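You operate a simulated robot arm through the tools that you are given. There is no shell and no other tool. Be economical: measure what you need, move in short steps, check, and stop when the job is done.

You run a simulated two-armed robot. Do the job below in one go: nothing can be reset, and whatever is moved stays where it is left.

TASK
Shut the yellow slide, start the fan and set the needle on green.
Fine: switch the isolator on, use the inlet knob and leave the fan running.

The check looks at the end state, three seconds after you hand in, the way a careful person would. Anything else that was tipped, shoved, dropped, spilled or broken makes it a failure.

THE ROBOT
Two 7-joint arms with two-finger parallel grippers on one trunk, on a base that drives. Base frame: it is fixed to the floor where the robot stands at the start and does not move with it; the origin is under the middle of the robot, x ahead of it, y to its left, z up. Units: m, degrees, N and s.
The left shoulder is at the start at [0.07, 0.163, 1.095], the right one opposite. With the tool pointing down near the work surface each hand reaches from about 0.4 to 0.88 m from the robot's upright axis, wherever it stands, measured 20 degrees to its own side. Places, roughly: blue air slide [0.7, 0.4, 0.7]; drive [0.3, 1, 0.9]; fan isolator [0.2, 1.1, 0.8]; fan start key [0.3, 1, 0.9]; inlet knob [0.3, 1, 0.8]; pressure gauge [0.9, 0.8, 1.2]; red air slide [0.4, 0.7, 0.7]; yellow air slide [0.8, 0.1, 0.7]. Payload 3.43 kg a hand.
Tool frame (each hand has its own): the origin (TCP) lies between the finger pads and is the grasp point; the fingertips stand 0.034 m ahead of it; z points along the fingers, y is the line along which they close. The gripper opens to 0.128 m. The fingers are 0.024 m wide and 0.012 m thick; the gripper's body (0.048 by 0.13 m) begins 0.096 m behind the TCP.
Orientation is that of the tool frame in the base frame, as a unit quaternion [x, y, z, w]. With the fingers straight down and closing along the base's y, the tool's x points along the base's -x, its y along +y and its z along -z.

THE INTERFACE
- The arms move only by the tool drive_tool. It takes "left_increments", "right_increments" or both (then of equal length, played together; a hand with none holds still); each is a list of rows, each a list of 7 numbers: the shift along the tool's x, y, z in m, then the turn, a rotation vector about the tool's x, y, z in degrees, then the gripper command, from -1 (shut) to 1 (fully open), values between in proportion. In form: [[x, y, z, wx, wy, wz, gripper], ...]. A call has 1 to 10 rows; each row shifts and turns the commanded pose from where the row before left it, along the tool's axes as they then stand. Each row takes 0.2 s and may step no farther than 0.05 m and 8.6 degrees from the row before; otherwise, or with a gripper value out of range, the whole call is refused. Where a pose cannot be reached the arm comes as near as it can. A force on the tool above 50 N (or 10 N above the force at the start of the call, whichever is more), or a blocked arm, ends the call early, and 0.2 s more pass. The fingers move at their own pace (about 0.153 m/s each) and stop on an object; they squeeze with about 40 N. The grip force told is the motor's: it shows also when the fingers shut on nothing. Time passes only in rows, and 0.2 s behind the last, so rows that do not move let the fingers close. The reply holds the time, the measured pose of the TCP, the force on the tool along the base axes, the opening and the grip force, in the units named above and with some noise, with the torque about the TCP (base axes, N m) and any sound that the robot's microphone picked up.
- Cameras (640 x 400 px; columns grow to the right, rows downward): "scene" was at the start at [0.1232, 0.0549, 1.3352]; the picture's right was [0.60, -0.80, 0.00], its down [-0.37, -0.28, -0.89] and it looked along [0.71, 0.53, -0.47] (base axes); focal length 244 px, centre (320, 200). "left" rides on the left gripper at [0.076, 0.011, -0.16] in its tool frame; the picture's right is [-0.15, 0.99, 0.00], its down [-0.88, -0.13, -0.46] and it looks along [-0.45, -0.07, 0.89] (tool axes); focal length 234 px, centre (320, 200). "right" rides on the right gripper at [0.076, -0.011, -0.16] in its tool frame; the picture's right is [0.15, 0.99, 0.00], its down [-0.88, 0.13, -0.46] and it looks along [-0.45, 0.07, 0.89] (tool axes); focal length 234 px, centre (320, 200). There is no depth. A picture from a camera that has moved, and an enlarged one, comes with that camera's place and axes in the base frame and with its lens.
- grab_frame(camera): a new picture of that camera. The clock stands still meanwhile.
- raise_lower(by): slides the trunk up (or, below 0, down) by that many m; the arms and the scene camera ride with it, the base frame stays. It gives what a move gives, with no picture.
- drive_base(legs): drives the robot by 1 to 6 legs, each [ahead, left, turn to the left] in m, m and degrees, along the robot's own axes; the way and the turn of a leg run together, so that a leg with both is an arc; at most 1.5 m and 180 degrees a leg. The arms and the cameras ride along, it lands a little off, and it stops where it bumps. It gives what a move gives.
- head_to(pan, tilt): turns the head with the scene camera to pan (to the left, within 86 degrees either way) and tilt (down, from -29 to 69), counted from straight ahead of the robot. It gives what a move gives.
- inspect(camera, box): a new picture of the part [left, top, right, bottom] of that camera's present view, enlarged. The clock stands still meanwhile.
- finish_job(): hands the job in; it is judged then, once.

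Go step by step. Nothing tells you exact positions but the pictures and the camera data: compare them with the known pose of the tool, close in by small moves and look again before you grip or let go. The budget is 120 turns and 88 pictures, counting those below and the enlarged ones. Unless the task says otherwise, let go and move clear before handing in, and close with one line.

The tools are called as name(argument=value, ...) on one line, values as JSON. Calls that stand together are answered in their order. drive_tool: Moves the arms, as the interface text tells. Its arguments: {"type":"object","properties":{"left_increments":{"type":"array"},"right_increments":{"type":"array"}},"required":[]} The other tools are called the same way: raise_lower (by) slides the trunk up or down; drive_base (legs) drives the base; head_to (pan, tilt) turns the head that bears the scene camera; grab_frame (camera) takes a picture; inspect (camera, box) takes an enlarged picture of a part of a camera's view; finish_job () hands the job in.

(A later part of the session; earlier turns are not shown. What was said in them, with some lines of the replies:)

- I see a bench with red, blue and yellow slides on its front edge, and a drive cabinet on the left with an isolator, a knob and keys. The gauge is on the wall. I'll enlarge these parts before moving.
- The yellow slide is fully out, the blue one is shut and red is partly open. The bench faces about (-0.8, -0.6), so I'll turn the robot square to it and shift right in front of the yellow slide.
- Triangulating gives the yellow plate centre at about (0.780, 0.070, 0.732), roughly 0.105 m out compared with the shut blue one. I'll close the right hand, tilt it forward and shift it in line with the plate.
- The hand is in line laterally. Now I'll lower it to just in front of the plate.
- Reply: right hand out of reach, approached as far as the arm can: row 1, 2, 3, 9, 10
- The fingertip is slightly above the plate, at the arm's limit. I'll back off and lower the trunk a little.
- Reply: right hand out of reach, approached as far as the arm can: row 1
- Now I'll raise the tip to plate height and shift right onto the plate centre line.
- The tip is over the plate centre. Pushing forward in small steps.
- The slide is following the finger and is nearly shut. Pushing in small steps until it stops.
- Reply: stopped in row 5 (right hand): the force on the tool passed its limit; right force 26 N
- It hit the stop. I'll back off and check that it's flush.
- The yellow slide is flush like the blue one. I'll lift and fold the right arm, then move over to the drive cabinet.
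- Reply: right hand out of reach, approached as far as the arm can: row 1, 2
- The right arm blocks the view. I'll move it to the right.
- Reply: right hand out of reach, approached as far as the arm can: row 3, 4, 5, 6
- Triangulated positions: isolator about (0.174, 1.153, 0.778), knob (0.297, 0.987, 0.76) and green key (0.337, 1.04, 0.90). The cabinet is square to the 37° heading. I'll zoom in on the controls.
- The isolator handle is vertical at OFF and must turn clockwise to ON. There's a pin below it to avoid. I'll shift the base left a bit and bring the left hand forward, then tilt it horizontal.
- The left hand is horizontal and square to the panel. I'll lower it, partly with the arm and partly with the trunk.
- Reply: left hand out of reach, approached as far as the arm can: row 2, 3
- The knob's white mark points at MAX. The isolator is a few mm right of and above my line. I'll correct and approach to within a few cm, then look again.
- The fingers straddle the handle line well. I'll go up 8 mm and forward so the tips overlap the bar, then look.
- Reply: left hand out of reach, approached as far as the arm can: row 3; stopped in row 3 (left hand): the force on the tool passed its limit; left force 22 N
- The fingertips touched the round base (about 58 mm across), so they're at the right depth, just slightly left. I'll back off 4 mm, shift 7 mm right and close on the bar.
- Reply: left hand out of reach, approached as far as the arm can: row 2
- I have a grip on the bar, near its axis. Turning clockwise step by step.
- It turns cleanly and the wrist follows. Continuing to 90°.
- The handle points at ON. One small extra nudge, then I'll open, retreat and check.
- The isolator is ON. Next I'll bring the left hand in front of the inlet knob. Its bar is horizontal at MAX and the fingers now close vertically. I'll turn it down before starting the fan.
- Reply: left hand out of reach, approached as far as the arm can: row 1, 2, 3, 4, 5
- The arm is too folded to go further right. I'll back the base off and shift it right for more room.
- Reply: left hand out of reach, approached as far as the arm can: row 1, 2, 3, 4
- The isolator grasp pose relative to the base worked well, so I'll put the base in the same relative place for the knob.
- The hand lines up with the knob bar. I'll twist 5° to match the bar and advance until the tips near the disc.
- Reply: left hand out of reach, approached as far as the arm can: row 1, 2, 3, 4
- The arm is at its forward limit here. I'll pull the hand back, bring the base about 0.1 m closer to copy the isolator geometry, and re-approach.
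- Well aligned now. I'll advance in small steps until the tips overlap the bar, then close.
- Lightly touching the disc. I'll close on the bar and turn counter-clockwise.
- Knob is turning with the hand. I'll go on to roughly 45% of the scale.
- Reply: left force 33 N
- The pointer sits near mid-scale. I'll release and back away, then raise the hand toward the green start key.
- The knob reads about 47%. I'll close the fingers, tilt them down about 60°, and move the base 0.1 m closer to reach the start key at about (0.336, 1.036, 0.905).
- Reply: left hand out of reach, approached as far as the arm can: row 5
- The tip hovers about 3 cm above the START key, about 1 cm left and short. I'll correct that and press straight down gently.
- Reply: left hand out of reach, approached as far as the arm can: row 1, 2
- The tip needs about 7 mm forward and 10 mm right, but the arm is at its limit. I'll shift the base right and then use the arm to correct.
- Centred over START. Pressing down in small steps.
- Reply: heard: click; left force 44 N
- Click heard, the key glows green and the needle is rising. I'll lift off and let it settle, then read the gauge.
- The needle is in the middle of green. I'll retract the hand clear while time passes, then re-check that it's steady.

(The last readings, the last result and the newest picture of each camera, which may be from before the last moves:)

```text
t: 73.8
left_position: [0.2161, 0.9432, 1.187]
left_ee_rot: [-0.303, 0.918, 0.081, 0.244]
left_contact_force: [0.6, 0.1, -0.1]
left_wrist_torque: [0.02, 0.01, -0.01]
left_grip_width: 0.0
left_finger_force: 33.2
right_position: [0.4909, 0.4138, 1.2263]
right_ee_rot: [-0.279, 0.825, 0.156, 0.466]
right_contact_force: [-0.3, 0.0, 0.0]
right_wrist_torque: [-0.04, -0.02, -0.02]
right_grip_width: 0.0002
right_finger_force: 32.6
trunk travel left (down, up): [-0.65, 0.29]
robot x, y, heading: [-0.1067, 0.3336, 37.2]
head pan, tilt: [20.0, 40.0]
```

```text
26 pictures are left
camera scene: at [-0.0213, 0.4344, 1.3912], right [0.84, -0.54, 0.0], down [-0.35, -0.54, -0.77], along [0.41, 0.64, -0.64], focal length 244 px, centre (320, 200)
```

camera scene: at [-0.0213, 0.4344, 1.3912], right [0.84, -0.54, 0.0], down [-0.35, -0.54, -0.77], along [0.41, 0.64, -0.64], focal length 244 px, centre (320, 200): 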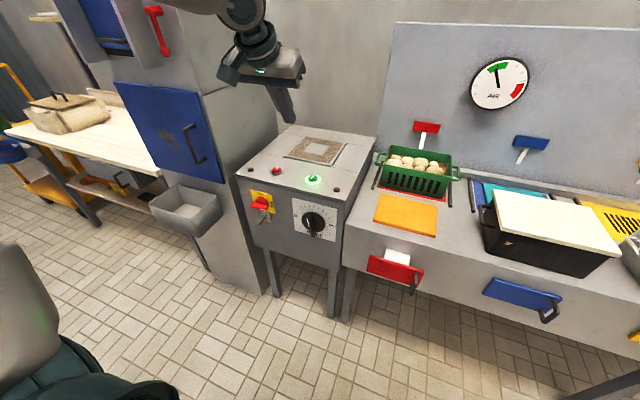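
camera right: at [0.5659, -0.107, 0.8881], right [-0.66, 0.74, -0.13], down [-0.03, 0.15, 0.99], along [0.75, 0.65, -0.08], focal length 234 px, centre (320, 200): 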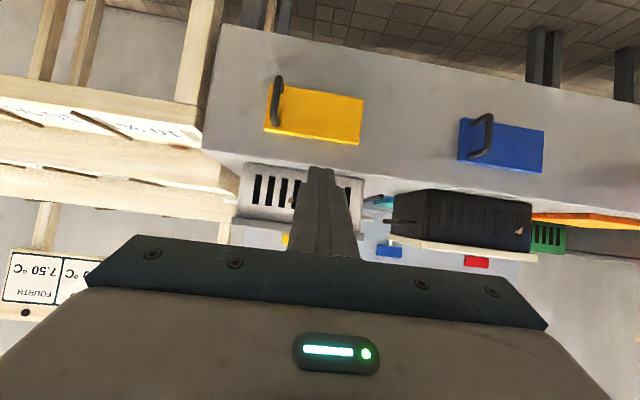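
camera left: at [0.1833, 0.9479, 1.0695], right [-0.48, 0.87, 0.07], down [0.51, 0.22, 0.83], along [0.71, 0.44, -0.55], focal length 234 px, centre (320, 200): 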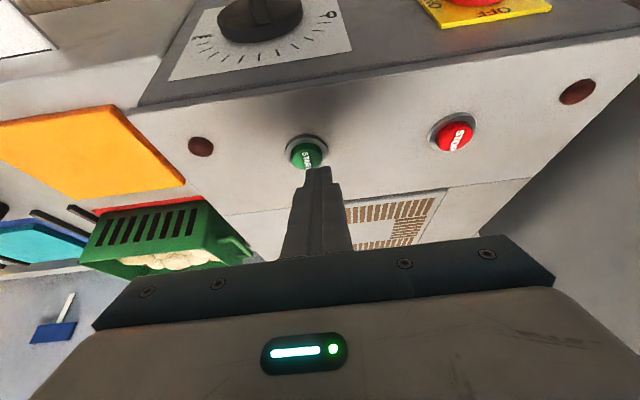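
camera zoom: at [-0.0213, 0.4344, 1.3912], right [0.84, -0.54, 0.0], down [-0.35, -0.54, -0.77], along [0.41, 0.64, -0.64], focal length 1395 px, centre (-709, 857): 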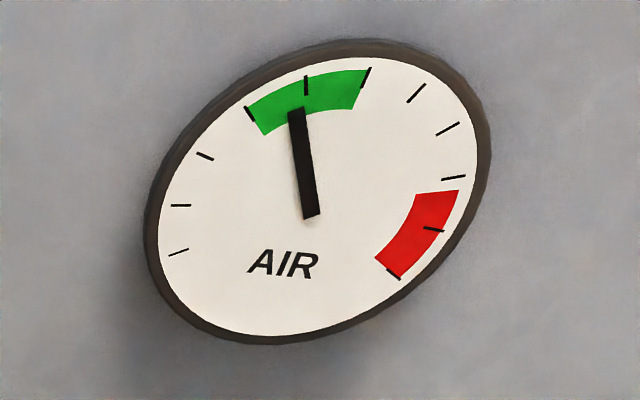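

The needle is steady in green. One last look at the yellow slide.

head_to(pan=-30, tilt=40)

grab_frame(camera="scene")

```text
t: 75.0
left_position: [0.2154, 0.9438, 1.187]
left_ee_rot: [-0.303, 0.918, 0.08, 0.243]
left_contact_force: [0.6, 0.1, 0.7]
left_wrist_torque: [-0.05, 0.02, 0.0]
left_grip_width: 0.0002
left_finger_force: 33.6
right_position: [0.49, 0.4145, 1.2261]
right_ee_rot: [-0.279, 0.826, 0.155, 0.465]
right_contact_force: [0.2, -0.8, 0.4]
right_wrist_torque: [-0.01, 0.01, 0.0]
right_grip_width: 0.0001
right_finger_force: 32.6
trunk travel left (down, up): [-0.65, 0.29]
robot x, y, heading: [-0.1062, 0.3316, 37.3]
head pan, tilt: [-30.0, 40.0]
```

```text
25 pictures are left
camera scene: at [0.0166, 0.3735, 1.3912], right [0.13, -0.99, 0.0], down [-0.64, -0.08, -0.77], along [0.76, 0.1, -0.64], focal length 244 px, centre (320, 200)
```

scene: 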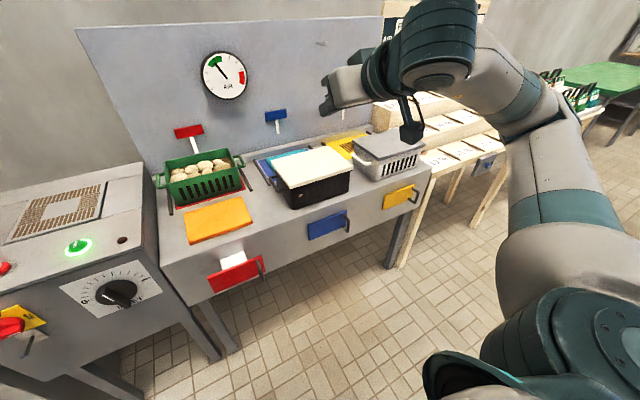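

Yellow slide is shut, the fan is running with the key lit, the needle is on green and both hands are clear. Handing in.

finish_job()

```text
The job is handed in.
```

The yellow slide is shut, the isolator is on, the fan is running, and the inlet knob is set so the needle holds steady on green.
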